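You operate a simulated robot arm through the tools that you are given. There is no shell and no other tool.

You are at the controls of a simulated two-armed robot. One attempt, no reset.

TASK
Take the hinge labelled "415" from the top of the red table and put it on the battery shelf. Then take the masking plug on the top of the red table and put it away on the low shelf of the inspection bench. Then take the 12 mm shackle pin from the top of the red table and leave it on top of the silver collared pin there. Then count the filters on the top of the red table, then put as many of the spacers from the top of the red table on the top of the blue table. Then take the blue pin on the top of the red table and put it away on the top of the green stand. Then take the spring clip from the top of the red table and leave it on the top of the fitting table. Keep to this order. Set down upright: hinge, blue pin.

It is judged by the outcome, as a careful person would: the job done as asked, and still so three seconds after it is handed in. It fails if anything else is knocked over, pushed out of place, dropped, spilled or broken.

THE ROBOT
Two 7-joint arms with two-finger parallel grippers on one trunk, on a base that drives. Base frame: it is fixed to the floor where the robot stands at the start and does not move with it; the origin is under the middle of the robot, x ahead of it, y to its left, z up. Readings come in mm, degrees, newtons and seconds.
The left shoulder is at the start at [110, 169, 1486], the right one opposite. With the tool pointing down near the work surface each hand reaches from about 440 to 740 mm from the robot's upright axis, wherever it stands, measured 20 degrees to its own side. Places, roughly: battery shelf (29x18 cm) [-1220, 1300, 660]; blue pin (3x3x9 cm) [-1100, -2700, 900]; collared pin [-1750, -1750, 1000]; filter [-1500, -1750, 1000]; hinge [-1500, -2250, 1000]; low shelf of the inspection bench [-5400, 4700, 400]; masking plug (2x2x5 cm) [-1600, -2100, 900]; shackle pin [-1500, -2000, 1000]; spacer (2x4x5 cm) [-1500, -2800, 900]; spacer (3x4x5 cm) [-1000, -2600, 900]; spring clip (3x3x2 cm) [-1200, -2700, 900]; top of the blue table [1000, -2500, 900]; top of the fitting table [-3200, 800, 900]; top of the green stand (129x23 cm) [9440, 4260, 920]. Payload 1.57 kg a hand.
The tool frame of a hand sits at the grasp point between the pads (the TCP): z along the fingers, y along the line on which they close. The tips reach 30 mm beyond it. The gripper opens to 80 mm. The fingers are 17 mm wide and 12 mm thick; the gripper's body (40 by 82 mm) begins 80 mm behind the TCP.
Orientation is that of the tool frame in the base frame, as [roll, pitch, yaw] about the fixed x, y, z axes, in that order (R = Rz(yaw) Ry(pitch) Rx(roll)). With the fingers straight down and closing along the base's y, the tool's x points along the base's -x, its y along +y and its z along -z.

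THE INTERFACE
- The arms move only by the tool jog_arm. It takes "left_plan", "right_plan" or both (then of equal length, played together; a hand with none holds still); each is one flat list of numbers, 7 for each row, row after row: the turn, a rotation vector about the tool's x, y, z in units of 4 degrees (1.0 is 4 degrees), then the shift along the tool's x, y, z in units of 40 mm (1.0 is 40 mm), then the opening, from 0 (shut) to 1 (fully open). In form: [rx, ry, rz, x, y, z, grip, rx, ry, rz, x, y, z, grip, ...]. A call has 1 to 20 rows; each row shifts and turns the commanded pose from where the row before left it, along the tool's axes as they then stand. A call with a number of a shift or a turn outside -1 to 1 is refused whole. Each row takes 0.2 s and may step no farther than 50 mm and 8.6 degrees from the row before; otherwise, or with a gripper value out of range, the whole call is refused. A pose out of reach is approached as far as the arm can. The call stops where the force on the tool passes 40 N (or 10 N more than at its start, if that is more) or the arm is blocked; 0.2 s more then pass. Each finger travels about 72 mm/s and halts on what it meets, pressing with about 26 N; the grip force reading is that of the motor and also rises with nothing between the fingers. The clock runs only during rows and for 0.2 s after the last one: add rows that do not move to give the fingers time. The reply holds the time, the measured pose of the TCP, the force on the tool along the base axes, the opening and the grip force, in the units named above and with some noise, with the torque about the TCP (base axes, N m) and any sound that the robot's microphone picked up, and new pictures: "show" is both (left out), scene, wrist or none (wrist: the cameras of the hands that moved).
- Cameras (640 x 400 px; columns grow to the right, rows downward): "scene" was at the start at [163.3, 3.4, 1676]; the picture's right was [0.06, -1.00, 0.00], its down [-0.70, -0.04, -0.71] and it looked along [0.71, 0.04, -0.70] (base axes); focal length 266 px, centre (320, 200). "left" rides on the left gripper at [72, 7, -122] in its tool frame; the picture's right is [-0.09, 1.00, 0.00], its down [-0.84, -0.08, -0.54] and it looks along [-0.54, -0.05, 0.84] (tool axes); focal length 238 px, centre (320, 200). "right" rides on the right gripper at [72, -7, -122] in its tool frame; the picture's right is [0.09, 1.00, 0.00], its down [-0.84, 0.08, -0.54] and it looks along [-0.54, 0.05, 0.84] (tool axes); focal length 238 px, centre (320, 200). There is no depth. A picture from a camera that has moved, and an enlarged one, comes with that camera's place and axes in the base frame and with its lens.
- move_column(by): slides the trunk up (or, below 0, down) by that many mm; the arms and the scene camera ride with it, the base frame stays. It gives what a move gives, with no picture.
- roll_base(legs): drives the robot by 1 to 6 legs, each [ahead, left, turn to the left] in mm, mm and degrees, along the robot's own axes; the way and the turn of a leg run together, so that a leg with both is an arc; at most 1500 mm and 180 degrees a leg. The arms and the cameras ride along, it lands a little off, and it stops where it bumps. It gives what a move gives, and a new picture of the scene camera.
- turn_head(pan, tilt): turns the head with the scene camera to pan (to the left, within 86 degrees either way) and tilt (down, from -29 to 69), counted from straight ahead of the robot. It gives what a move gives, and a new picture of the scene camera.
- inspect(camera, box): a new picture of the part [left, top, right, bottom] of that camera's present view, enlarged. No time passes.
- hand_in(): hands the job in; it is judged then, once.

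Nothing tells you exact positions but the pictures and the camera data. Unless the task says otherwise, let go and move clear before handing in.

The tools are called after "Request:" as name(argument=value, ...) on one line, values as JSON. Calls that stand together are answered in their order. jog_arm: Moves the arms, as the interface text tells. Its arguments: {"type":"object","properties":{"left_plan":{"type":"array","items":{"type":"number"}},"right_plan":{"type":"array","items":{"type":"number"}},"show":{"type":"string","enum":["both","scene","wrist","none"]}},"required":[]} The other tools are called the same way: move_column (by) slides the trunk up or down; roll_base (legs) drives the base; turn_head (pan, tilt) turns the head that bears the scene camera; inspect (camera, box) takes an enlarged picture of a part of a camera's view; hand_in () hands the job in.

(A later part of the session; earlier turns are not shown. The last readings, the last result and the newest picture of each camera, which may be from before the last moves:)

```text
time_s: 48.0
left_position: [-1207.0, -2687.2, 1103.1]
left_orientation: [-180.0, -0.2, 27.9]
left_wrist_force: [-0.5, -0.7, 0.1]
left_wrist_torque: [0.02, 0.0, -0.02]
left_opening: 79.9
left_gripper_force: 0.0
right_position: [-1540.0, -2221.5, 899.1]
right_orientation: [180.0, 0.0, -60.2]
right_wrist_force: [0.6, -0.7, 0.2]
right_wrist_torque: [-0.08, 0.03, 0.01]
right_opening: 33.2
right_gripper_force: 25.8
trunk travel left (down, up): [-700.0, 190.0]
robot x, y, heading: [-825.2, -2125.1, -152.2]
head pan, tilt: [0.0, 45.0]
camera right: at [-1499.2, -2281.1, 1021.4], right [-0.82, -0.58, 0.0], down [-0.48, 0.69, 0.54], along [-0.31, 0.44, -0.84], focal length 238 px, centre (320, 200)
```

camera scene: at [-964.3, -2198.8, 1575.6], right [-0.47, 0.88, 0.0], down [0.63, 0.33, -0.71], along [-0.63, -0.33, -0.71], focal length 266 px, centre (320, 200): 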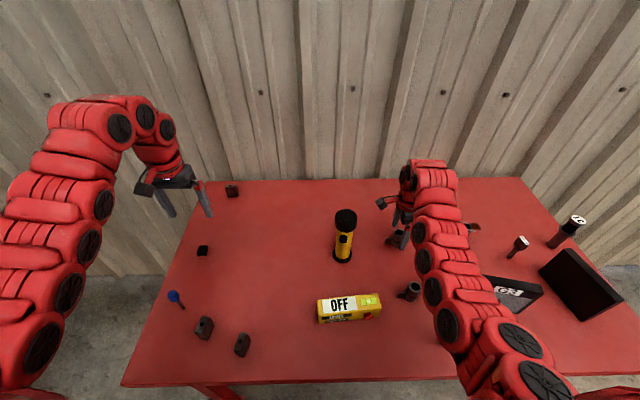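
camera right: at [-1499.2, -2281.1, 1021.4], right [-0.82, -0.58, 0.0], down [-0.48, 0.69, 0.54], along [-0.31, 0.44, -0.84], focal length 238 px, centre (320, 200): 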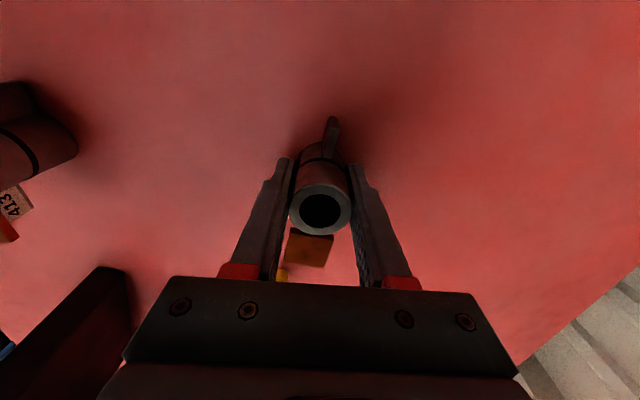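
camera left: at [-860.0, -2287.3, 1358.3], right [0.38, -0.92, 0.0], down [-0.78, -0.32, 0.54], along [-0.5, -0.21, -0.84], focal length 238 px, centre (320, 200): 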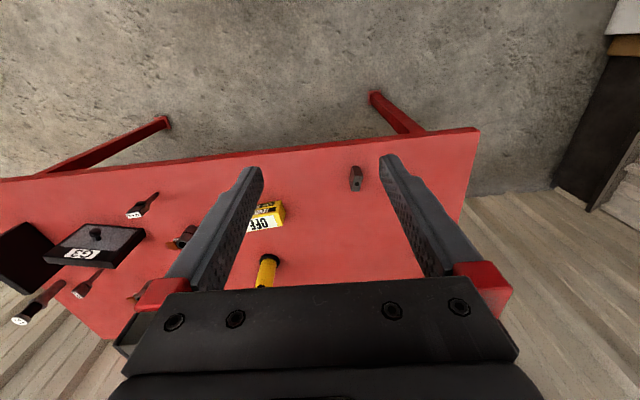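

The hinge 415 is gripped (33 mm barrel). I'll lift it straight up and back away from the table.

Request:
jog_arm(right_plan=[0, 0, 0, 0, 0, -0.5, 0.1, 0, 0, 0, 0, 0, -0.8, 0.1, 0, 0, 0, 0, 0, -0.9, 0.1, 0, 0, 0, 0, 0, -0.9, 0.1, 0, 0, 0, 0, 0, -0.9, 0.1, 0, 0, 0, 0, 0, -0.9, 0.1, 0, 0, 0, 0, 0, 0, 0.1], show="both")

Request:
move_column(by=100)

Request:
roll_base(legs=[[-600, 0, 0]])

```text
time_s: 49.6
left_position: [-1207.3, -2687.4, 1104.0]
left_orientation: [-179.9, -0.2, 28.0]
left_wrist_force: [-0.3, -0.3, 0.2]
left_wrist_torque: [0.0, -0.02, 0.0]
left_opening: 80.3
left_gripper_force: 0.0
right_position: [-1536.5, -2219.7, 1095.3]
right_orientation: [-179.9, 0.0, -60.2]
right_wrist_force: [0.7, -0.6, -0.5]
right_wrist_torque: [0.01, -0.01, 0.0]
right_opening: 8.2
right_gripper_force: 0.1
trunk travel left (down, up): [-700.0, 190.0]
robot x, y, heading: [-824.5, -2122.4, -152.1]
head pan, tilt: [0.0, 45.0]
camera scene: at [-965.0, -2199.0, 1575.5], right [-0.47, 0.88, 0.0], down [0.63, 0.33, -0.71], along [-0.62, -0.33, -0.71], focal length 266 px, centre (320, 200)
camera right: at [-1495.7, -2279.1, 1218.6], right [-0.82, -0.58, 0.0], down [-0.48, 0.69, 0.54], along [-0.31, 0.44, -0.84], focal length 238 px, centre (320, 200)
```

scene: 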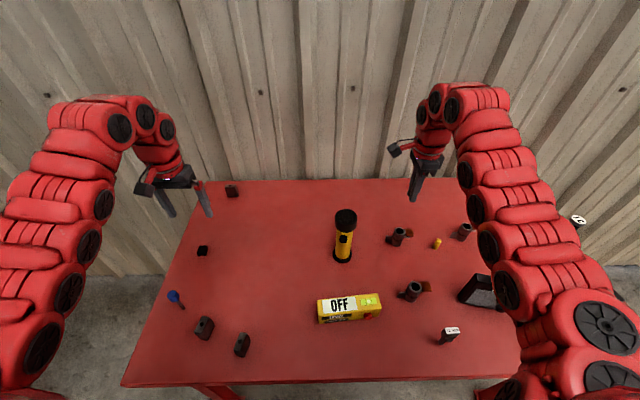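
right: 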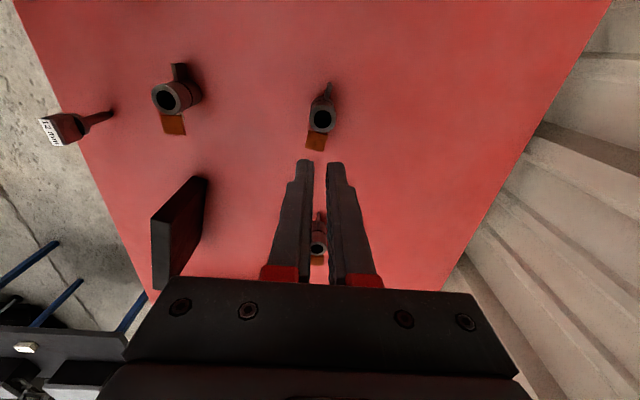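

```text
time_s: 51.0
left_position: [-1208.1, -2687.6, 1204.8]
left_orientation: [-179.9, -0.2, 27.9]
left_wrist_force: [0.1, 0.0, 0.1]
left_wrist_torque: [0.02, 0.0, -0.01]
left_opening: 79.9
left_gripper_force: 0.0
right_position: [-1535.9, -2219.3, 1196.3]
right_orientation: [-179.9, 0.1, -60.2]
right_wrist_force: [0.9, -0.2, 0.1]
right_wrist_torque: [0.01, 0.01, -0.01]
right_opening: 7.6
right_gripper_force: 0.1
trunk travel left (down, up): [-800.0, 90.0]
robot x, y, heading: [-824.8, -2118.7, -152.1]
head pan, tilt: [0.0, 45.0]
```

```text
time_s: 54.3
left_position: [-688.3, -2407.4, 1203.8]
left_orientation: [-179.9, -0.2, 26.9]
left_wrist_force: [-0.5, -1.3, 0.4]
left_wrist_torque: [-0.02, 0.0, 0.0]
left_opening: 79.8
left_gripper_force: 0.0
right_position: [-1010.7, -1933.8, 1195.8]
right_orientation: [-179.9, 0.1, -61.2]
right_wrist_force: [0.3, -0.2, 0.4]
right_wrist_torque: [0.04, 0.0, 0.01]
right_opening: 8.0
right_gripper_force: 0.0
trunk travel left (down, up): [-800.0, 90.0]
robot x, y, heading: [-295.8, -1849.0, -153.1]
head pan, tilt: [0.0, 45.0]
camera scene: at [-437.9, -1923.3, 1675.5], right [-0.45, 0.89, 0.0], down [0.63, 0.32, -0.71], along [-0.63, -0.32, -0.71], focal length 266 px, centre (320, 200)
```

scene: 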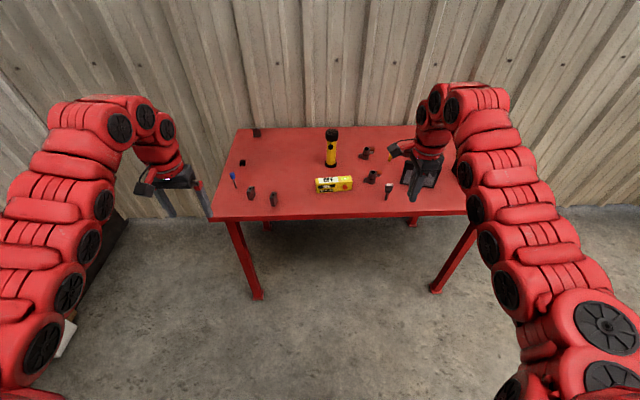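

The hinge slipped out of the fingers at the lift; it is still standing where it was. I'll go back and regrip it with a firmer, slower lift.

Request:
roll_base(legs=[[0, 0, 1], [598, 0, 0]])

Request:
move_column(by=-100)

Request:
jog_arm(right_plan=[0, 0, 0, 0, 0, 0, 0.5, 0, 0, 0, 0, 0, 0, 0.8, 0, 0, 0, 0, 0, 0, 1, 0, 0, 0, 0, 0, 0, 1], show="both")

```text
time_s: 58.1
left_position: [-1211.7, -2704.7, 1204.8]
left_orientation: [-179.9, -0.2, 28.3]
left_wrist_force: [-0.4, -1.1, 0.1]
left_wrist_torque: [0.0, 0.02, -0.02]
left_opening: 79.9
left_gripper_force: 0.0
right_position: [-1544.8, -2241.0, 1197.1]
right_orientation: [-179.9, 0.0, -59.7]
right_wrist_force: [-0.6, -0.1, 0.6]
right_wrist_torque: [0.0, 0.01, 0.03]
right_opening: 8.0
right_gripper_force: 0.0
trunk travel left (down, up): [-800.0, 90.0]
robot x, y, heading: [-836.7, -2133.2, -151.7]
head pan, tilt: [0.0, 45.0]
camera scene: at [-972.9, -2214.0, 1675.7], right [-0.48, 0.88, 0.0], down [0.62, 0.34, -0.71], along [-0.62, -0.34, -0.71], focal length 266 px, centre (320, 200)
```

scene: 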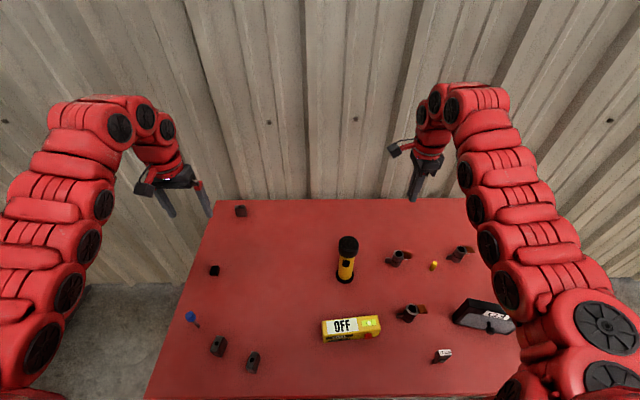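

```text
time_s: 59.4
left_position: [-1211.3, -2704.9, 1104.2]
left_orientation: [-179.9, -0.1, 28.4]
left_wrist_force: [0.4, 0.2, 0.7]
left_wrist_torque: [0.0, 0.02, 0.03]
left_opening: 79.6
left_gripper_force: 0.1
right_position: [-1544.0, -2239.6, 1097.1]
right_orientation: [-179.9, 0.0, -59.7]
right_wrist_force: [0.9, 0.4, -0.9]
right_wrist_torque: [0.01, 0.03, 0.03]
right_opening: 8.0
right_gripper_force: 0.1
trunk travel left (down, up): [-700.0, 190.0]
robot x, y, heading: [-833.9, -2136.8, -151.6]
head pan, tilt: [0.0, 45.0]
```

```text
time_s: 60.4
left_position: [-1212.0, -2705.8, 1104.4]
left_orientation: [-179.9, -0.2, 28.5]
left_wrist_force: [-0.3, 0.2, -0.2]
left_wrist_torque: [-0.01, 0.0, 0.01]
left_opening: 80.1
left_gripper_force: 0.0
right_position: [-1545.2, -2240.9, 1097.0]
right_orientation: [180.0, 0.0, -59.7]
right_wrist_force: [0.0, -0.4, 0.4]
right_wrist_torque: [-0.05, 0.0, 0.0]
right_opening: 80.3
right_gripper_force: 0.2
trunk travel left (down, up): [-700.0, 190.0]
robot x, y, heading: [-837.0, -2135.2, -151.5]
head pan, tilt: [0.0, 45.0]
camera scene: at [-973.5, -2214.3, 1575.6], right [-0.48, 0.88, 0.0], down [0.62, 0.34, -0.71], along [-0.62, -0.34, -0.71], focal length 266 px, centre (320, 200)
camera right: at [-1503.6, -2299.2, 1218.7], right [-0.81, -0.58, 0.0], down [-0.49, 0.68, 0.54], along [-0.32, 0.44, -0.84], focal length 238 px, centre (320, 200)
```

scene: 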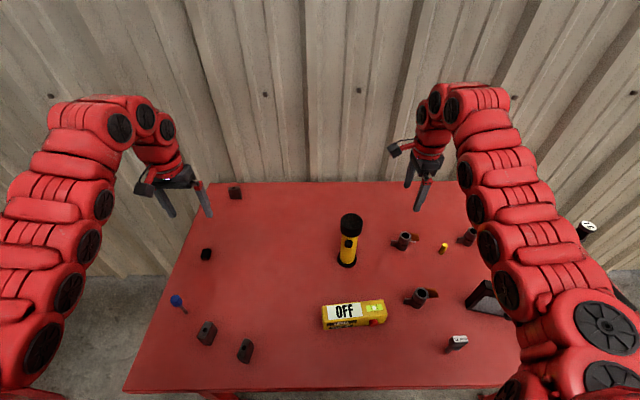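
right: 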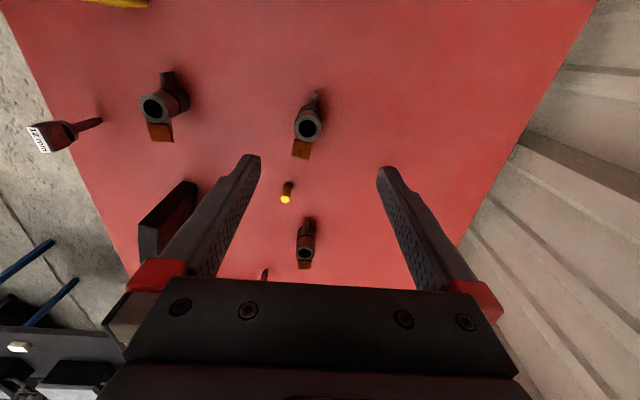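

Request:
inspect(camera="right", box=[270, 75, 370, 170])

Request:
inspect(camera="scene", box=[370, 210, 450, 260])

```text
4.21 times, centred on (320, 122) of right
camera zoom: at [-1503.6, -2299.2, 1218.7], right [-0.81, -0.58, 0.0], down [-0.49, 0.68, 0.54], along [-0.32, 0.44, -0.84], focal length 1004 px, centre (320, 526)
```

zoom: 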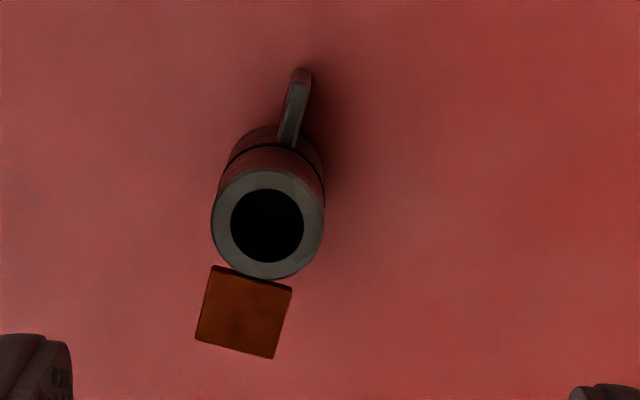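

```text
8.00 times, centred on (410, 235) of scene
camera zoom: at [-973.5, -2214.3, 1575.6], right [-0.48, 0.88, 0.0], down [0.62, 0.34, -0.71], along [-0.62, -0.34, -0.71], focal length 2124 px, centre (-400, -80)
```

zoom: 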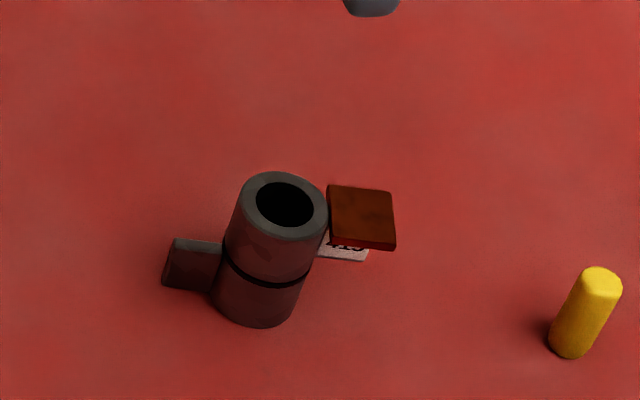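

Request:
jog_arm(right_plan=[0, 0, 0, -0.39, -0.345, 0.5, 1, 0, 0, 0, 0, 0, 0.9, 1, 0, 0, 0, 0, 0, 0.9, 1, 0, 0, 0, 0, 0, 0.9, 1, 0, 0, 0, 0, 0, 0.9, 1, 0, 0, 0, 0, 0, 0.5, 1, 0, 0, 0, 0, 0, 0.3, 1, 0, 0, 0, 0, 0, 0, 1], show="wrist")

```text
time_s: 62.2
left_position: [-1211.6, -2704.8, 1104.4]
left_orientation: [-179.9, -0.1, 28.3]
left_wrist_force: [-0.3, -1.0, 0.7]
left_wrist_torque: [0.02, 0.02, 0.0]
left_opening: 80.0
left_gripper_force: 0.1
right_position: [-1540.4, -2218.3, 898.5]
right_orientation: [180.0, 0.0, -59.7]
right_wrist_force: [0.5, 0.2, 1.0]
right_wrist_torque: [0.0, 0.01, -0.02]
right_opening: 80.1
right_gripper_force: 0.0
trunk travel left (down, up): [-700.0, 190.0]
robot x, y, heading: [-835.1, -2138.3, -151.5]
head pan, tilt: [0.0, 45.0]
camera right: at [-1498.6, -2277.4, 1020.8], right [-0.81, -0.58, 0.0], down [-0.49, 0.68, 0.54], along [-0.32, 0.44, -0.84], focal length 238 px, centre (320, 200)
```

right: 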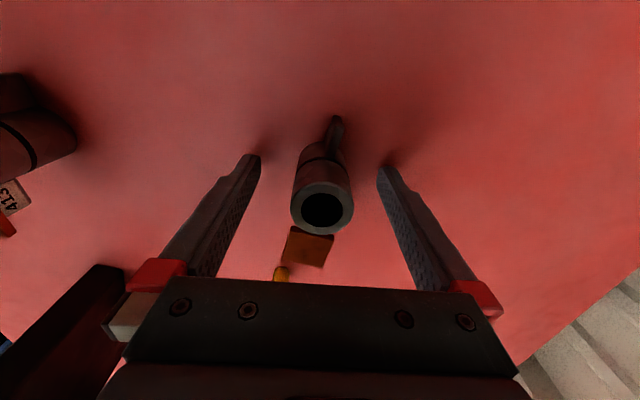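

Request:
jog_arm(right_plan=[0, 0, 0, 0, 0, 0.1, 0.8, 0, 0, 0, 0, 0, 0, 0.5, 0, 0, 0, 0, 0, 0, 0.2, 0, 0, 0, 0, 0, 0, 0, 0, 0, 0, 0, 0, 0, 0, 0, 0, 0, 0, 0, 0, 0, 0, 0, 0, 0, 0, 0, 0, 0, 0, 0, 0, 0, 0, 0], show="wrist")

Request:
jog_arm(right_plan=[0, 0, 0, 0, 0, -0.03, 0, 0, 0, 0, 0, 0, -0.06, 0, 0, 0, 0, 0, 0, -0.08, 0, 0, 0, 0, 0, 0, -0.1, 0, 0, 0, 0, 0, 0, -0.1, 0, 0, 0, 0, 0, 0, 0, 0], show="wrist")

```text
time_s: 64.0
left_position: [-1212.3, -2704.3, 1104.8]
left_orientation: [-179.9, -0.2, 28.4]
left_wrist_force: [0.4, 1.3, 0.3]
left_wrist_torque: [0.01, 0.0, -0.01]
left_opening: 79.8
left_gripper_force: 0.1
right_position: [-1541.2, -2218.8, 895.4]
right_orientation: [-180.0, 0.0, -59.6]
right_wrist_force: [0.2, -0.4, 0.8]
right_wrist_torque: [-0.03, 0.0, 0.02]
right_opening: 33.2
right_gripper_force: 26.2
trunk travel left (down, up): [-700.0, 190.0]
robot x, y, heading: [-832.8, -2137.1, -151.8]
head pan, tilt: [0.0, 45.0]
camera right: at [-1499.0, -2278.3, 1017.6], right [-0.81, -0.58, 0.0], down [-0.49, 0.68, 0.54], along [-0.32, 0.44, -0.84], focal length 238 px, centre (320, 200)
```

right: 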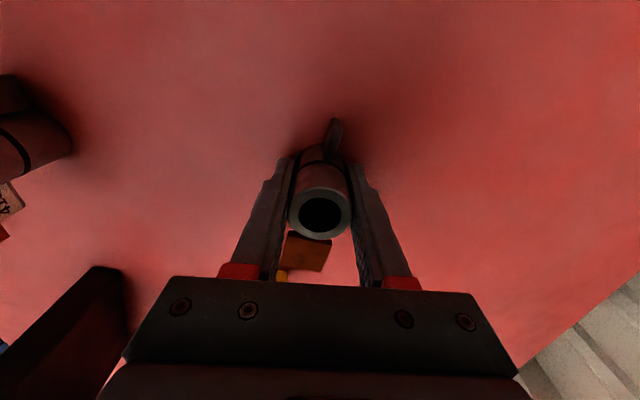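

```text
time_s: 65.4
left_position: [-1211.6, -2704.9, 1104.6]
left_orientation: [-179.9, -0.1, 28.4]
left_wrist_force: [0.0, -0.4, 0.9]
left_wrist_torque: [-0.03, -0.01, -0.01]
left_opening: 80.2
left_gripper_force: 0.1
right_position: [-1540.6, -2218.7, 912.3]
right_orientation: [-180.0, 0.0, -59.6]
right_wrist_force: [0.5, -0.6, -1.8]
right_wrist_torque: [-0.04, -0.01, -0.03]
right_opening: 33.3
right_gripper_force: 25.8
trunk travel left (down, up): [-700.0, 190.0]
robot x, y, heading: [-835.1, -2133.9, -151.6]
head pan, tilt: [0.0, 45.0]
camera right: at [-1499.3, -2278.3, 1033.6], right [-0.81, -0.58, 0.0], down [-0.49, 0.68, 0.54], along [-0.32, 0.44, -0.84], focal length 238 px, centre (320, 200)
```

right: 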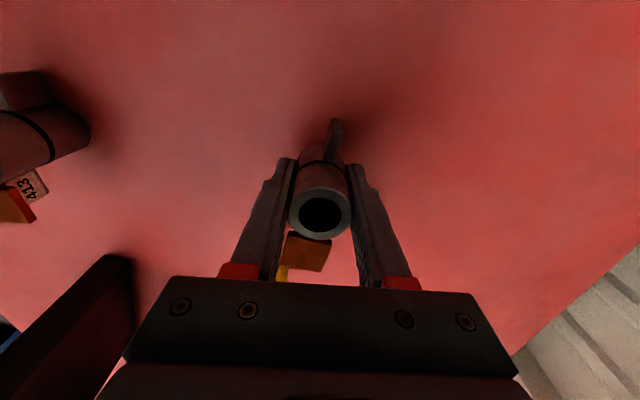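

The hinge is now held and has left the table. I'll keep lifting slowly, checking the grip.

Request:
jog_arm(right_plan=[0, 0, 0, 0, 0, -0.1, 0, 0, 0, 0, 0, 0, -0.15, 0, 0, 0, 0, 0, 0, -0.2, 0, 0, 0, 0, 0, 0, -0.25, 0, 0, 0, 0, 0, 0, -0.25, 0, 0, 0, 0, 0, 0, -0.25, 0, 0, 0, 0, 0, 0, -0.25, 0, 0, 0, 0, 0, 0, -0.25, 0, 0, 0, 0, 0, 0, -0.25, 0, 0, 0, 0, 0, 0, -0.25, 0, 0, 0, 0, 0, 0, -0.25, 0, 0, 0, 0, 0, 0, -0.25, 0, 0, 0, 0, 0, 0, -0.25, 0, 0, 0, 0, 0, 0, -0.2, 0, 0, 0, 0, 0, 0, -0.1, 0, 0, 0, 0, 0, 0, 0, 0], show="wrist")

```text
time_s: 68.8
left_position: [-1212.3, -2705.0, 1104.3]
left_orientation: [-179.9, -0.2, 28.4]
left_wrist_force: [0.4, 0.3, -0.6]
left_wrist_torque: [0.0, 0.0, -0.02]
left_opening: 80.3
left_gripper_force: 0.0
right_position: [-1541.4, -2219.8, 1040.5]
right_orientation: [-180.0, 0.0, -59.6]
right_wrist_force: [0.1, -0.4, -2.5]
right_wrist_torque: [0.0, -0.02, 0.02]
right_opening: 33.3
right_gripper_force: 25.9
trunk travel left (down, up): [-700.0, 190.0]
robot x, y, heading: [-831.9, -2137.0, -151.6]
head pan, tilt: [0.0, 45.0]
camera right: at [-1500.3, -2278.1, 1163.3], right [-0.81, -0.58, 0.0], down [-0.49, 0.68, 0.54], along [-0.31, 0.44, -0.84], focal length 238 px, centre (320, 200)
```

right: 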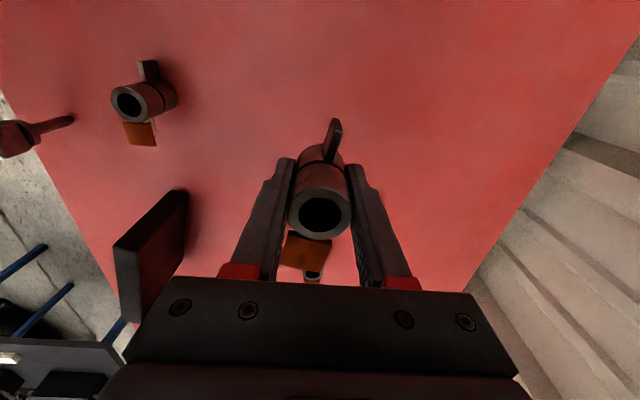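

Request:
roll_base(legs=[[-500, 0, 0]])

Request:
turn_head(pan=-70, tilt=40)

Request:
inspect(camera="right", box=[0, 0, 640, 400])

```text
time_s: 71.7
left_position: [-773.0, -2476.0, 1103.6]
left_orientation: [-179.9, -0.1, 29.7]
left_wrist_force: [0.3, -0.9, 0.5]
left_wrist_torque: [0.0, 0.0, 0.01]
left_opening: 79.9
left_gripper_force: 0.0
right_position: [-1112.4, -1997.2, 1041.0]
right_orientation: [-179.9, 0.0, -58.6]
right_wrist_force: [0.4, 0.8, -3.1]
right_wrist_torque: [0.02, -0.02, 0.02]
right_opening: 33.2
right_gripper_force: 26.0
trunk travel left (down, up): [-700.0, 190.0]
robot x, y, heading: [-402.9, -1899.1, -150.2]
head pan, tilt: [0.0, 45.0]
camera scene: at [-545.1, -1980.9, 1575.5], right [-0.49, 0.87, 0.0], down [0.62, 0.35, -0.71], along [-0.61, -0.35, -0.71], focal length 266 px, centre (320, 200)
```

scene: 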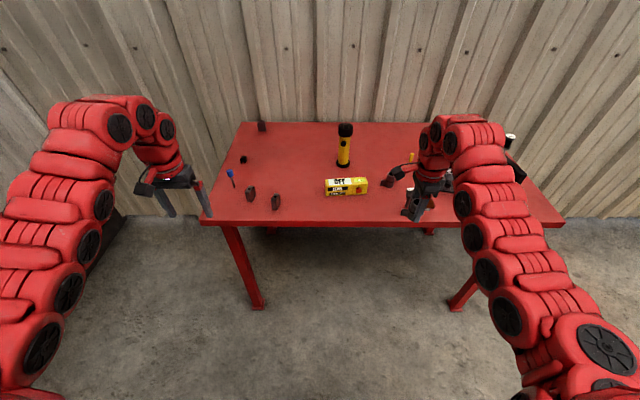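

```text
time_s: 73.1
left_position: [-773.3, -2476.3, 1104.0]
left_orientation: [-179.9, -0.1, 29.6]
left_wrist_force: [0.6, 0.0, 0.1]
left_wrist_torque: [-0.02, 0.02, -0.01]
left_opening: 79.9
left_gripper_force: 0.0
right_position: [-1111.2, -1997.9, 1041.5]
right_orientation: [-180.0, 0.1, -58.5]
right_wrist_force: [-0.5, 0.7, -2.5]
right_wrist_torque: [0.01, 0.01, -0.01]
right_opening: 32.6
right_gripper_force: 25.8
trunk travel left (down, up): [-700.0, 190.0]
robot x, y, heading: [-406.2, -1896.8, -150.5]
head pan, tilt: [-70.0, 40.0]
camera scene: at [-539.0, -1885.6, 1582.8], right [0.65, 0.76, 0.0], down [0.49, -0.42, -0.77], along [-0.58, 0.5, -0.64], focal length 266 px, centre (320, 200)
```

scene: 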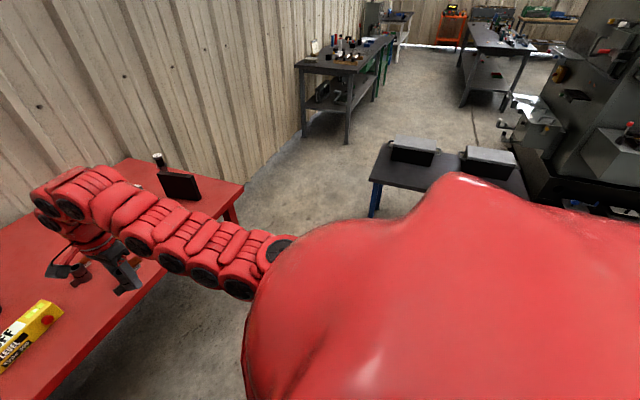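

```text
1.00 times, centred on (320, 200) of right (not enlarged: the box is as wide or as high as the picture)
camera zoom: at [-1070.0, -2055.3, 1163.2], right [-0.8, -0.6, 0.0], down [-0.5, 0.67, 0.54], along [-0.32, 0.43, -0.84], focal length 238 px, centre (320, 200)
```

zoom: 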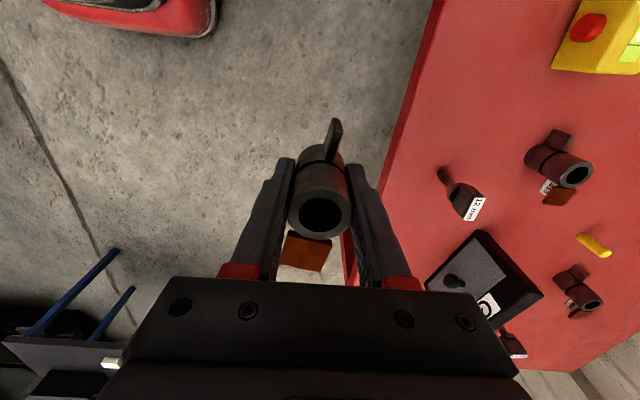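

The hinge sits firmly in the right hand. I'll turn away from the table and go back out between cart and bench to the generator side.

Request:
roll_base(legs=[[0, 0, -149.5]])

Request:
turn_head(pan=0, tilt=40)

```text
time_s: 79.6
left_position: [-401.5, -1214.8, 1103.2]
left_orientation: [-179.8, -0.1, -118.2]
left_wrist_force: [0.6, 0.1, -0.1]
left_wrist_torque: [0.01, 0.02, 0.0]
left_opening: 79.9
left_gripper_force: 0.1
right_position: [141.0, -1441.5, 1041.0]
right_orientation: [-179.9, 0.0, 153.7]
right_wrist_force: [-0.2, -0.1, -2.6]
right_wrist_torque: [0.04, -0.01, 0.04]
right_opening: 33.1
right_gripper_force: 25.5
trunk travel left (down, up): [-700.0, 190.0]
robot x, y, heading: [-408.5, -1898.8, 62.0]
head pan, tilt: [-70.0, 40.0]
camera scene: at [-281.4, -1842.3, 1582.8], right [-0.14, -0.99, 0.0], down [-0.64, 0.09, -0.77], along [0.76, -0.11, -0.64], focal length 266 px, centre (320, 200)
```

scene: 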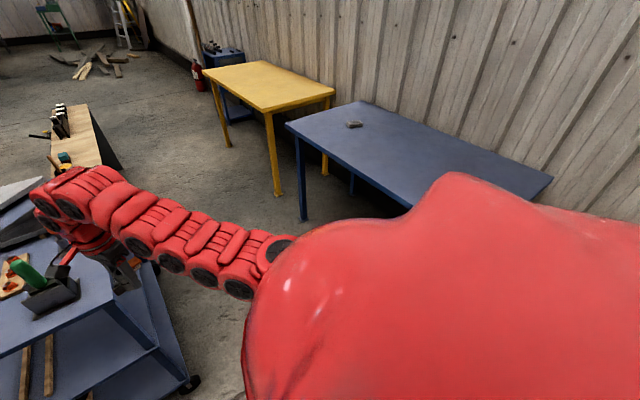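

```text
time_s: 81.0
left_position: [-400.7, -1215.6, 1104.2]
left_orientation: [-179.8, -0.3, -118.3]
left_wrist_force: [0.3, -0.6, -1.0]
left_wrist_torque: [-0.01, 0.02, 0.01]
left_opening: 79.9
left_gripper_force: 0.0
right_position: [140.7, -1441.5, 1040.9]
right_orientation: [-179.9, -0.1, 153.7]
right_wrist_force: [-0.3, -0.2, -3.3]
right_wrist_torque: [0.0, 0.0, 0.01]
right_opening: 33.0
right_gripper_force: 25.9
trunk travel left (down, up): [-700.0, 190.0]
robot x, y, heading: [-404.6, -1898.7, 61.5]
head pan, tilt: [0.0, 40.0]
camera scene: at [-325.2, -1755.2, 1582.8], right [0.88, -0.47, 0.0], down [-0.31, -0.57, -0.77], along [0.36, 0.67, -0.64], focal length 266 px, centre (320, 200)
```

scene: 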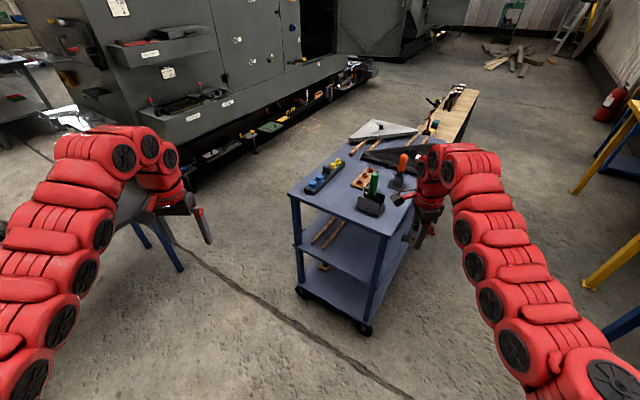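

Request:
move_column(by=150)

Request:
inspect(camera="scene", box=[0, 0, 320, 200])

```text
time_s: 82.8
left_position: [-402.0, -1216.1, 1254.3]
left_orientation: [-179.9, -0.3, -118.2]
left_wrist_force: [-0.7, 1.2, -1.6]
left_wrist_torque: [0.01, 0.0, 0.01]
left_opening: 80.0
left_gripper_force: 0.1
right_position: [140.4, -1440.4, 1191.7]
right_orientation: [-179.9, 0.0, 153.8]
right_wrist_force: [0.3, 0.1, -2.0]
right_wrist_torque: [-0.02, -0.01, 0.0]
right_opening: 33.3
right_gripper_force: 26.0
trunk travel left (down, up): [-850.0, 40.0]
robot x, y, heading: [-406.1, -1897.9, 61.9]
head pan, tilt: [0.0, 40.0]
```

```text
2.00 times, centred on (160, 100) of scene
camera zoom: at [-325.2, -1754.9, 1732.7], right [0.88, -0.47, 0.0], down [-0.3, -0.57, -0.77], along [0.36, 0.67, -0.64], focal length 531 px, centre (640, 400)
```

zoom: 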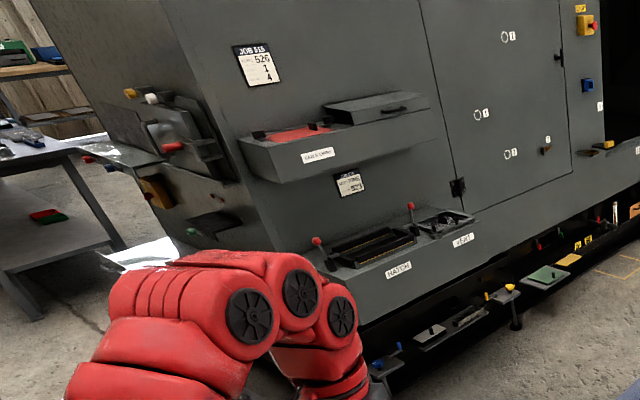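

Request:
roll_base(legs=[[867, 569, 0]])

Request:
inspect(camera="scene", box=[0, 0, 320, 200])

```text
time_s: 88.2
left_position: [-452.9, -174.6, 1254.7]
left_orientation: [-179.9, -0.1, -120.4]
left_wrist_force: [-0.5, -0.8, -0.4]
left_wrist_torque: [0.01, -0.01, 0.01]
left_opening: 80.0
left_gripper_force: 0.1
right_position: [80.3, -419.0, 1191.4]
right_orientation: [-179.9, 0.0, 151.8]
right_wrist_force: [0.1, 0.0, -1.2]
right_wrist_torque: [0.01, 0.01, -0.02]
right_opening: 33.0
right_gripper_force: 26.1
trunk travel left (down, up): [-850.0, 40.0]
robot x, y, heading: [-482.4, -859.7, 59.4]
head pan, tilt: [0.0, 40.0]
camera scene: at [-396.1, -717.1, 1732.8], right [0.86, -0.5, 0.0], down [-0.32, -0.55, -0.77], along [0.39, 0.66, -0.64], focal length 266 px, centre (320, 200)
```

scene: 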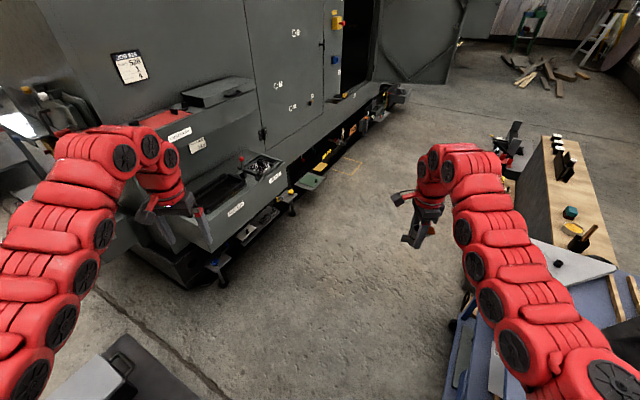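

```text
2.00 times, centred on (160, 100) of scene
camera zoom: at [-396.1, -717.1, 1732.8], right [0.86, -0.5, 0.0], down [-0.32, -0.55, -0.77], along [0.39, 0.66, -0.64], focal length 531 px, centre (640, 400)
```

zoom: 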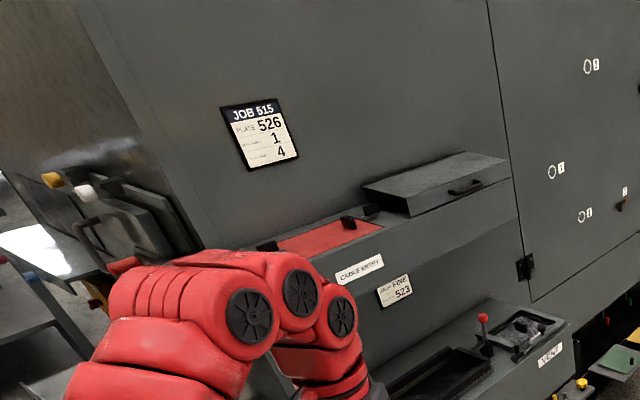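

Request:
roll_base(legs=[[900, 0, 0], [0, 0, 60]])

Request:
inspect(camera="scene", box=[160, 50, 480, 250])

```text
time_s: 95.5
left_position: [-618.8, 273.8, 1254.4]
left_orientation: [-179.8, -0.1, -59.1]
left_wrist_force: [0.1, 0.3, -0.7]
left_wrist_torque: [0.01, 0.0, 0.0]
left_opening: 80.2
left_gripper_force: 0.0
right_position: [-150.0, 624.9, 1191.5]
right_orientation: [180.0, 0.1, -147.1]
right_wrist_force: [0.1, -0.3, -2.5]
right_wrist_torque: [-0.01, 0.01, 0.0]
right_opening: 32.9
right_gripper_force: 25.8
trunk travel left (down, up): [-850.0, 40.0]
robot x, y, heading: [-35.9, -78.9, 121.0]
head pan, tilt: [0.0, 40.0]
camera scene: at [-118.4, 61.4, 1732.8], right [0.86, 0.51, 0.0], down [0.33, -0.55, -0.77], along [-0.39, 0.66, -0.64], focal length 266 px, centre (320, 200)
```

scene: 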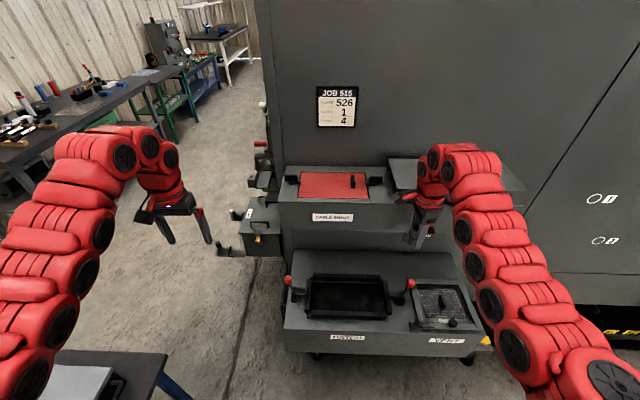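

```text
2.00 times, centred on (320, 150) of scene
camera zoom: at [-118.4, 61.4, 1732.8], right [0.86, 0.51, 0.0], down [0.33, -0.55, -0.77], along [-0.39, 0.66, -0.64], focal length 531 px, centre (320, 300)
```

zoom: 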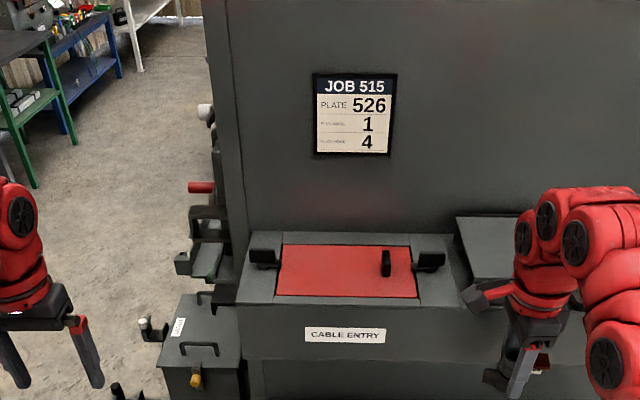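

Request:
inspect(camera="scene", box=[270, 230, 500, 374])

```text
2.78 times, centred on (385, 302) of scene
camera zoom: at [-118.4, 61.4, 1732.8], right [0.86, 0.51, 0.0], down [0.33, -0.55, -0.77], along [-0.39, 0.66, -0.64], focal length 738 px, centre (139, -83)
```

zoom: 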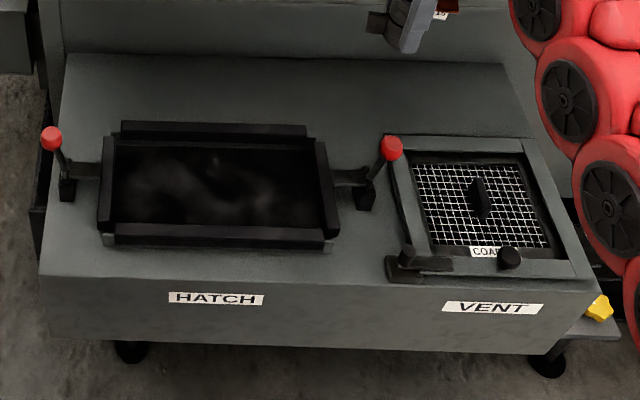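

The shelf at the front is labelled HATCH/VENT, so the battery shelf must be on the generator's left end face, and the gap between the low bench and the hatch is too narrow for the base. I'll go around the far side of the low bench, past the red table.

Request:
roll_base(legs=[[0, 0, 119], [900, 0, 0], [0, 0, -60]])

```text
time_s: 108.2
left_position: [-1082.6, -1227.5, 1254.8]
left_orientation: [-179.9, -0.3, 0.3]
left_wrist_force: [0.3, -0.5, -0.7]
left_wrist_torque: [0.0, 0.01, -0.02]
left_opening: 80.0
left_gripper_force: 0.1
right_position: [-1143.2, -643.6, 1190.8]
right_orientation: [-179.9, -0.1, -87.8]
right_wrist_force: [-0.1, 0.8, -2.2]
right_wrist_torque: [-0.01, 0.03, -0.01]
right_opening: 32.7
right_gripper_force: 26.1
trunk travel left (down, up): [-850.0, 40.0]
robot x, y, heading: [-480.8, -903.4, -180.0]
head pan, tilt: [0.0, 40.0]
camera scene: at [-643.7, -906.2, 1732.8], right [0.0, 1.0, 0.0], down [0.64, 0.0, -0.77], along [-0.77, 0.0, -0.64], focal length 266 px, centre (320, 200)
```

scene: 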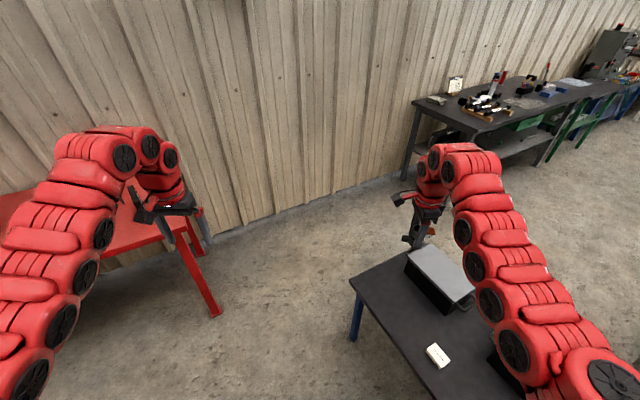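

Request:
roll_base(legs=[[954, 227, 0], [0, 0, -60]])

```text
time_s: 115.9
left_position: [-1993.2, -771.2, 1254.9]
left_orientation: [-179.9, -0.2, -60.5]
left_wrist_force: [0.9, 0.3, -1.1]
left_wrist_torque: [0.01, 0.02, -0.02]
left_opening: 79.8
left_gripper_force: 0.0
right_position: [-1512.9, -433.7, 1191.4]
right_orientation: [-179.9, 0.0, -148.7]
right_wrist_force: [-0.5, -0.7, -3.1]
right_wrist_torque: [0.0, 0.01, 0.01]
right_opening: 32.7
right_gripper_force: 25.6
trunk travel left (down, up): [-850.0, 40.0]
robot x, y, heading: [-1417.9, -1143.8, 119.3]
head pan, tilt: [0.0, 40.0]
camera scene: at [-1498.2, -998.0, 1732.8], right [0.87, 0.49, 0.0], down [0.31, -0.56, -0.77], along [-0.37, 0.67, -0.64], focal length 266 px, centre (320, 200)
```

scene: 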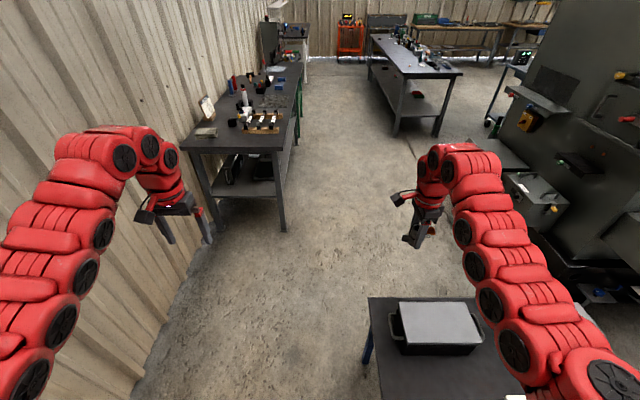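

Request:
inspect(camera="scene", box=[440, 40, 640, 240])

Request:
turn_head(pan=-35, tilt=25)

```text
2.00 times, centred on (540, 140) of scene
camera zoom: at [-1498.2, -998.0, 1732.8], right [0.87, 0.49, 0.0], down [0.31, -0.56, -0.77], along [-0.37, 0.67, -0.64], focal length 531 px, centre (-120, 320)
```

zoom: 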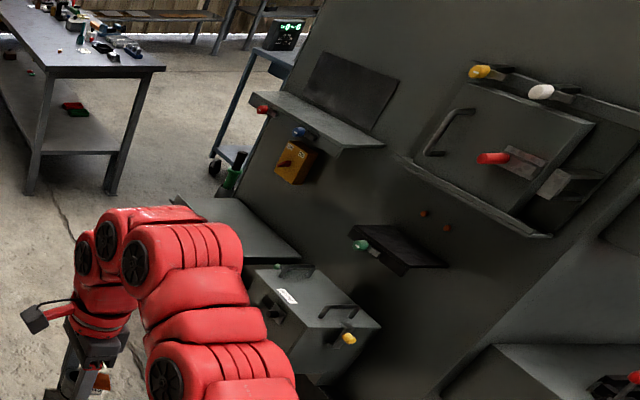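

```text
time_s: 116.9
left_position: [-1993.8, -772.8, 1254.6]
left_orientation: [-180.0, -0.2, -60.6]
left_wrist_force: [-0.8, -0.1, 0.1]
left_wrist_torque: [0.0, -0.02, 0.0]
left_opening: 79.8
left_gripper_force: 0.1
right_position: [-1512.7, -433.8, 1191.6]
right_orientation: [-179.9, 0.0, -148.7]
right_wrist_force: [-0.1, -0.2, -2.5]
right_wrist_torque: [-0.02, 0.01, -0.02]
right_opening: 32.5
right_gripper_force: 25.5
trunk travel left (down, up): [-850.0, 40.0]
robot x, y, heading: [-1420.0, -1139.6, 119.2]
head pan, tilt: [-35.0, 25.0]
camera scene: at [-1447.5, -980.4, 1756.1], right [1.0, -0.1, 0.0], down [-0.04, -0.42, -0.91], along [0.09, 0.9, -0.42], focal length 266 px, centre (320, 200)
```

scene: 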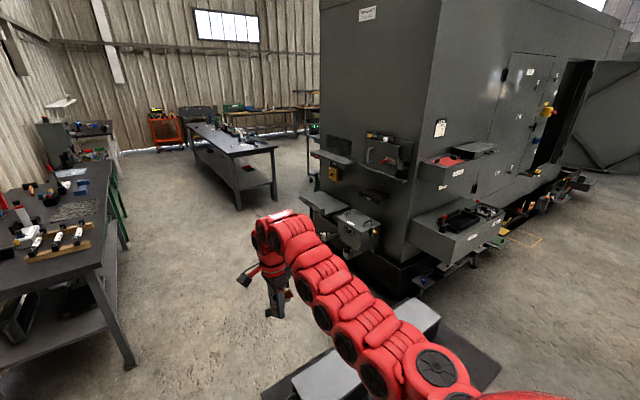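

The flat plate on the generator's end face at around (-1220, 1300) is the battery shelf. I'll drive along the aisle past the low bench and then take a closer look.

Request:
roll_base(legs=[[0, 250, 0], [1050, 0, 0], [550, -400, 0], [500, -200, 0]])

Request:
turn_head(pan=-75, tilt=35)

```text
time_s: 129.8
left_position: [-2728.9, 1210.0, 1254.5]
left_orientation: [-179.9, -0.2, -60.0]
left_wrist_force: [-0.4, 0.3, 1.1]
left_wrist_torque: [0.01, -0.01, 0.01]
left_opening: 80.0
left_gripper_force: 0.2
right_position: [-2253.5, 1553.8, 1191.6]
right_orientation: [180.0, 0.1, -148.0]
right_wrist_force: [0.3, -0.3, -2.0]
right_wrist_torque: [0.02, 0.01, 0.02]
right_opening: 32.9
right_gripper_force: 26.1
trunk travel left (down, up): [-850.0, 40.0]
robot x, y, heading: [-2149.4, 844.3, 120.0]
head pan, tilt: [-35.0, 25.0]
camera scene: at [-2180.6, 1007.4, 1756.3], right [1.0, -0.09, 0.0], down [-0.04, -0.42, -0.91], along [0.08, 0.9, -0.42], focal length 266 px, centre (320, 200)
```

scene: 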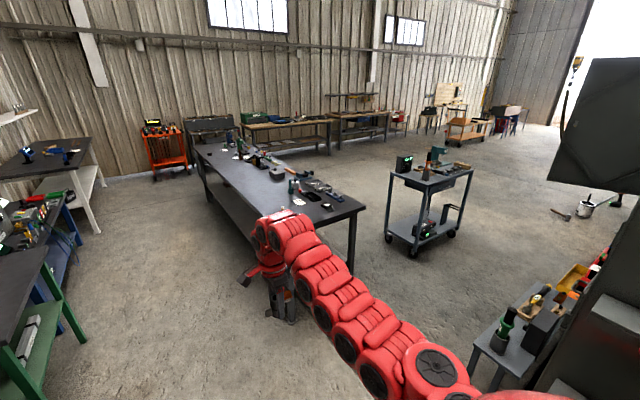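

```text
time_s: 130.9
left_position: [-2728.9, 1209.7, 1255.3]
left_orientation: [-179.9, -0.2, -59.9]
left_wrist_force: [-0.3, 0.5, -0.9]
left_wrist_torque: [0.02, 0.02, 0.0]
left_opening: 79.9
left_gripper_force: 0.1
right_position: [-2254.5, 1554.0, 1190.2]
right_orientation: [-179.9, -0.1, -147.9]
right_wrist_force: [-0.1, 0.3, -2.1]
right_wrist_torque: [0.0, 0.0, 0.04]
right_opening: 32.7
right_gripper_force: 26.1
trunk travel left (down, up): [-850.0, 40.0]
robot x, y, heading: [-2149.3, 849.8, 120.1]
head pan, tilt: [-75.0, 35.0]
camera scene: at [-2126.5, 978.7, 1740.4], right [0.71, -0.71, 0.0], down [-0.41, -0.41, -0.82], along [0.58, 0.58, -0.57], focal length 266 px, centre (320, 200)
```

scene: 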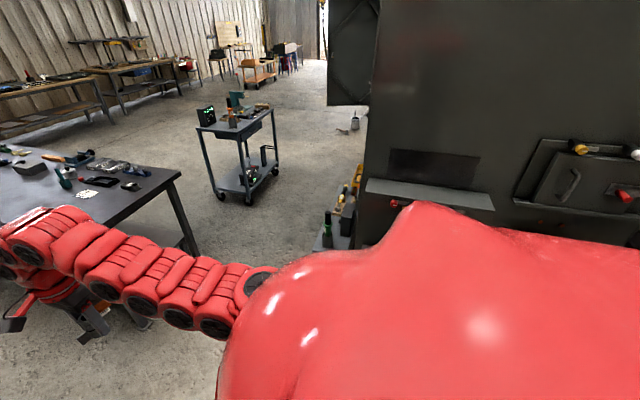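

Request:
turn_head(pan=0, tilt=35)

Request:
roll_base(legs=[[0, 0, -91]])

Request:
inspect(camera="scene", box=[200, 100, 440, 250])

```text
time_s: 132.4
left_position: [-2729.5, 1210.7, 1255.0]
left_orientation: [-179.9, -0.2, -59.9]
left_wrist_force: [0.3, 0.4, 0.1]
left_wrist_torque: [-0.02, 0.01, 0.02]
left_opening: 80.0
left_gripper_force: 0.0
right_position: [-2253.0, 1553.8, 1191.0]
right_orientation: [-179.9, 0.1, -148.1]
right_wrist_force: [-0.2, 0.0, -3.4]
right_wrist_torque: [0.03, 0.08, -0.04]
right_opening: 32.7
right_gripper_force: 25.3
trunk travel left (down, up): [-850.0, 40.0]
robot x, y, heading: [-2149.3, 847.9, 120.3]
head pan, tilt: [0.0, 35.0]
camera scene: at [-2232.7, 993.1, 1740.3], right [0.87, 0.5, 0.0], down [0.29, -0.5, -0.82], along [-0.41, 0.71, -0.57], focal length 266 px, centre (320, 200)
```

scene: 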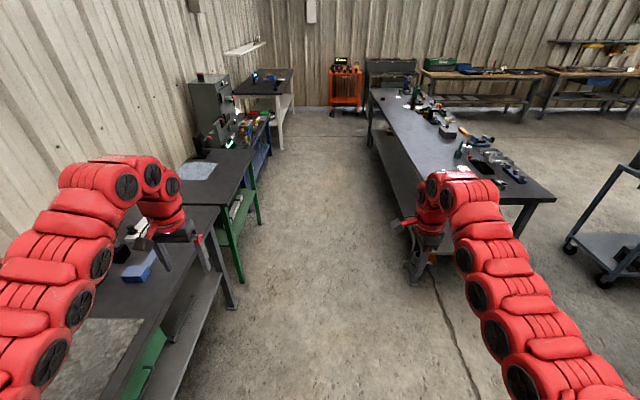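

```text
time_s: 136.7
left_position: [-1769.1, 1416.5, 1254.5]
left_orientation: [-179.9, -0.1, -151.8]
left_wrist_force: [-0.2, -0.2, 0.2]
left_wrist_torque: [-0.02, 0.03, -0.01]
left_opening: 80.1
left_gripper_force: 0.1
right_position: [-1440.6, 928.1, 1190.7]
right_orientation: [-179.8, -0.1, 120.2]
right_wrist_force: [-0.2, -0.3, -2.0]
right_wrist_torque: [0.0, -0.01, 0.01]
right_opening: 32.5
right_gripper_force: 25.9
trunk travel left (down, up): [-850.0, 40.0]
robot x, y, heading: [-2146.7, 850.3, 28.4]
head pan, tilt: [0.0, 35.0]
camera scene: at [-1999.6, 926.4, 1740.3], right [0.47, -0.88, 0.0], down [-0.51, -0.27, -0.82], along [0.72, 0.39, -0.57], focal length 266 px, centre (320, 200)
```

scene: 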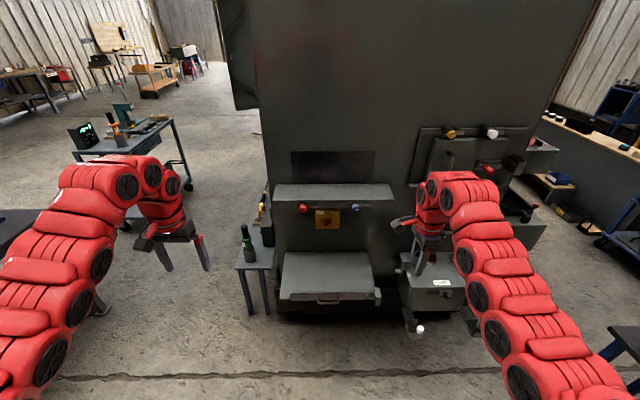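

```text
2.67 times, centred on (320, 175) of scene
camera zoom: at [-1999.6, 926.4, 1740.3], right [0.47, -0.88, 0.0], down [-0.51, -0.27, -0.82], along [0.72, 0.39, -0.57], focal length 708 px, centre (320, 267)
```

zoom: 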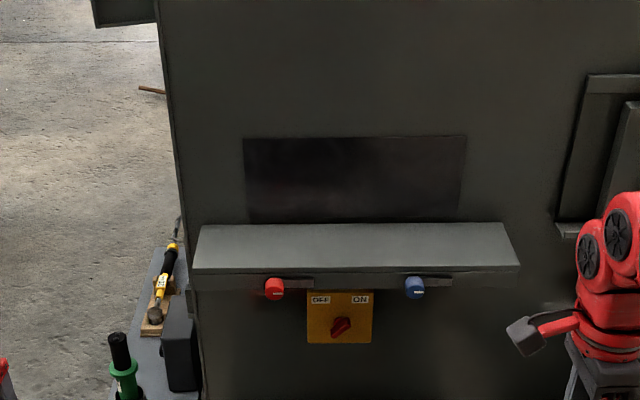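

Request:
inspect(camera="scene", box=[230, 230, 470, 380])

Request:
inspect(camera="right", box=[0, 0, 640, 400])

```text
2.67 times, centred on (350, 305) of scene
camera zoom: at [-1999.6, 926.4, 1740.3], right [0.47, -0.88, 0.0], down [-0.51, -0.27, -0.82], along [0.72, 0.39, -0.57], focal length 708 px, centre (240, -80)
```

zoom: 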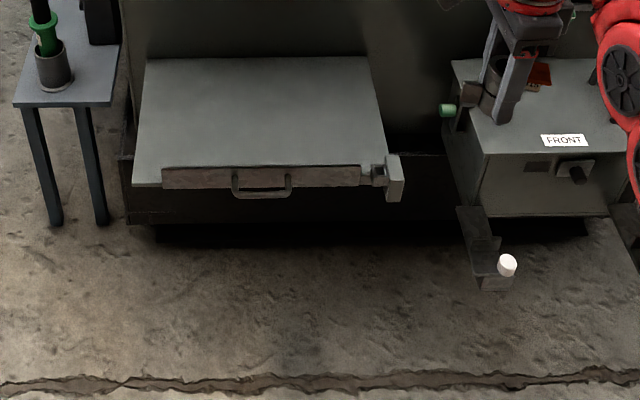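

```text
1.00 times, centred on (320, 200) of right (not enlarged: the box is as wide or as high as the picture)
camera zoom: at [-1483.6, 986.7, 1313.1], right [0.81, 0.58, 0.0], down [0.49, -0.68, 0.54], along [0.31, -0.44, -0.84], focal length 238 px, centre (320, 200)
```

zoom: 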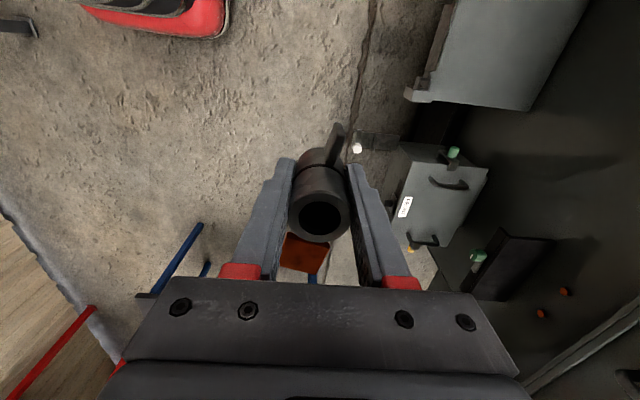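

The wide plate at the lower left of the end face (z about 660) is the battery shelf; the upper ledge overhangs only its rear. I'll pull the left hand back first so it is clear while the trunk lowers.

Request:
jog_arm(left_plan=[0, 0, 0, 0, 0, 0.9, 1, 0, 0, 0, 0, 0, 0.9, 1, 0, 0, 0, 0.5, 0, 0.9, 1, 0, 0, 0, 0.9, 0, 0, 1, 0, 0, 0, 0.9, 0, 0, 1, 0, 0, 0, 0.9, 0, 0, 1, 0, 0, 0, 0.9, 0, 0, 1], show="none")

```text
time_s: 138.3
left_position: [-1757.0, 1418.7, 1211.1]
left_orientation: [-179.8, -0.2, -151.7]
left_wrist_force: [0.3, -0.2, -0.7]
left_wrist_torque: [-0.01, 0.02, 0.01]
left_opening: 80.0
left_gripper_force: 0.0
left hand out of reach, approached as far as the arm can: row 1, 2, 3, 4, 5, 6, 7
right_position: [-1440.8, 926.8, 1190.9]
right_orientation: [-179.9, -0.1, 120.1]
right_wrist_force: [-0.2, 0.2, -2.1]
right_wrist_torque: [0.01, 0.0, -0.01]
right_opening: 32.7
right_gripper_force: 25.5
trunk travel left (down, up): [-850.0, 40.0]
robot x, y, heading: [-2150.6, 849.7, 27.8]
head pan, tilt: [0.0, 35.0]
```

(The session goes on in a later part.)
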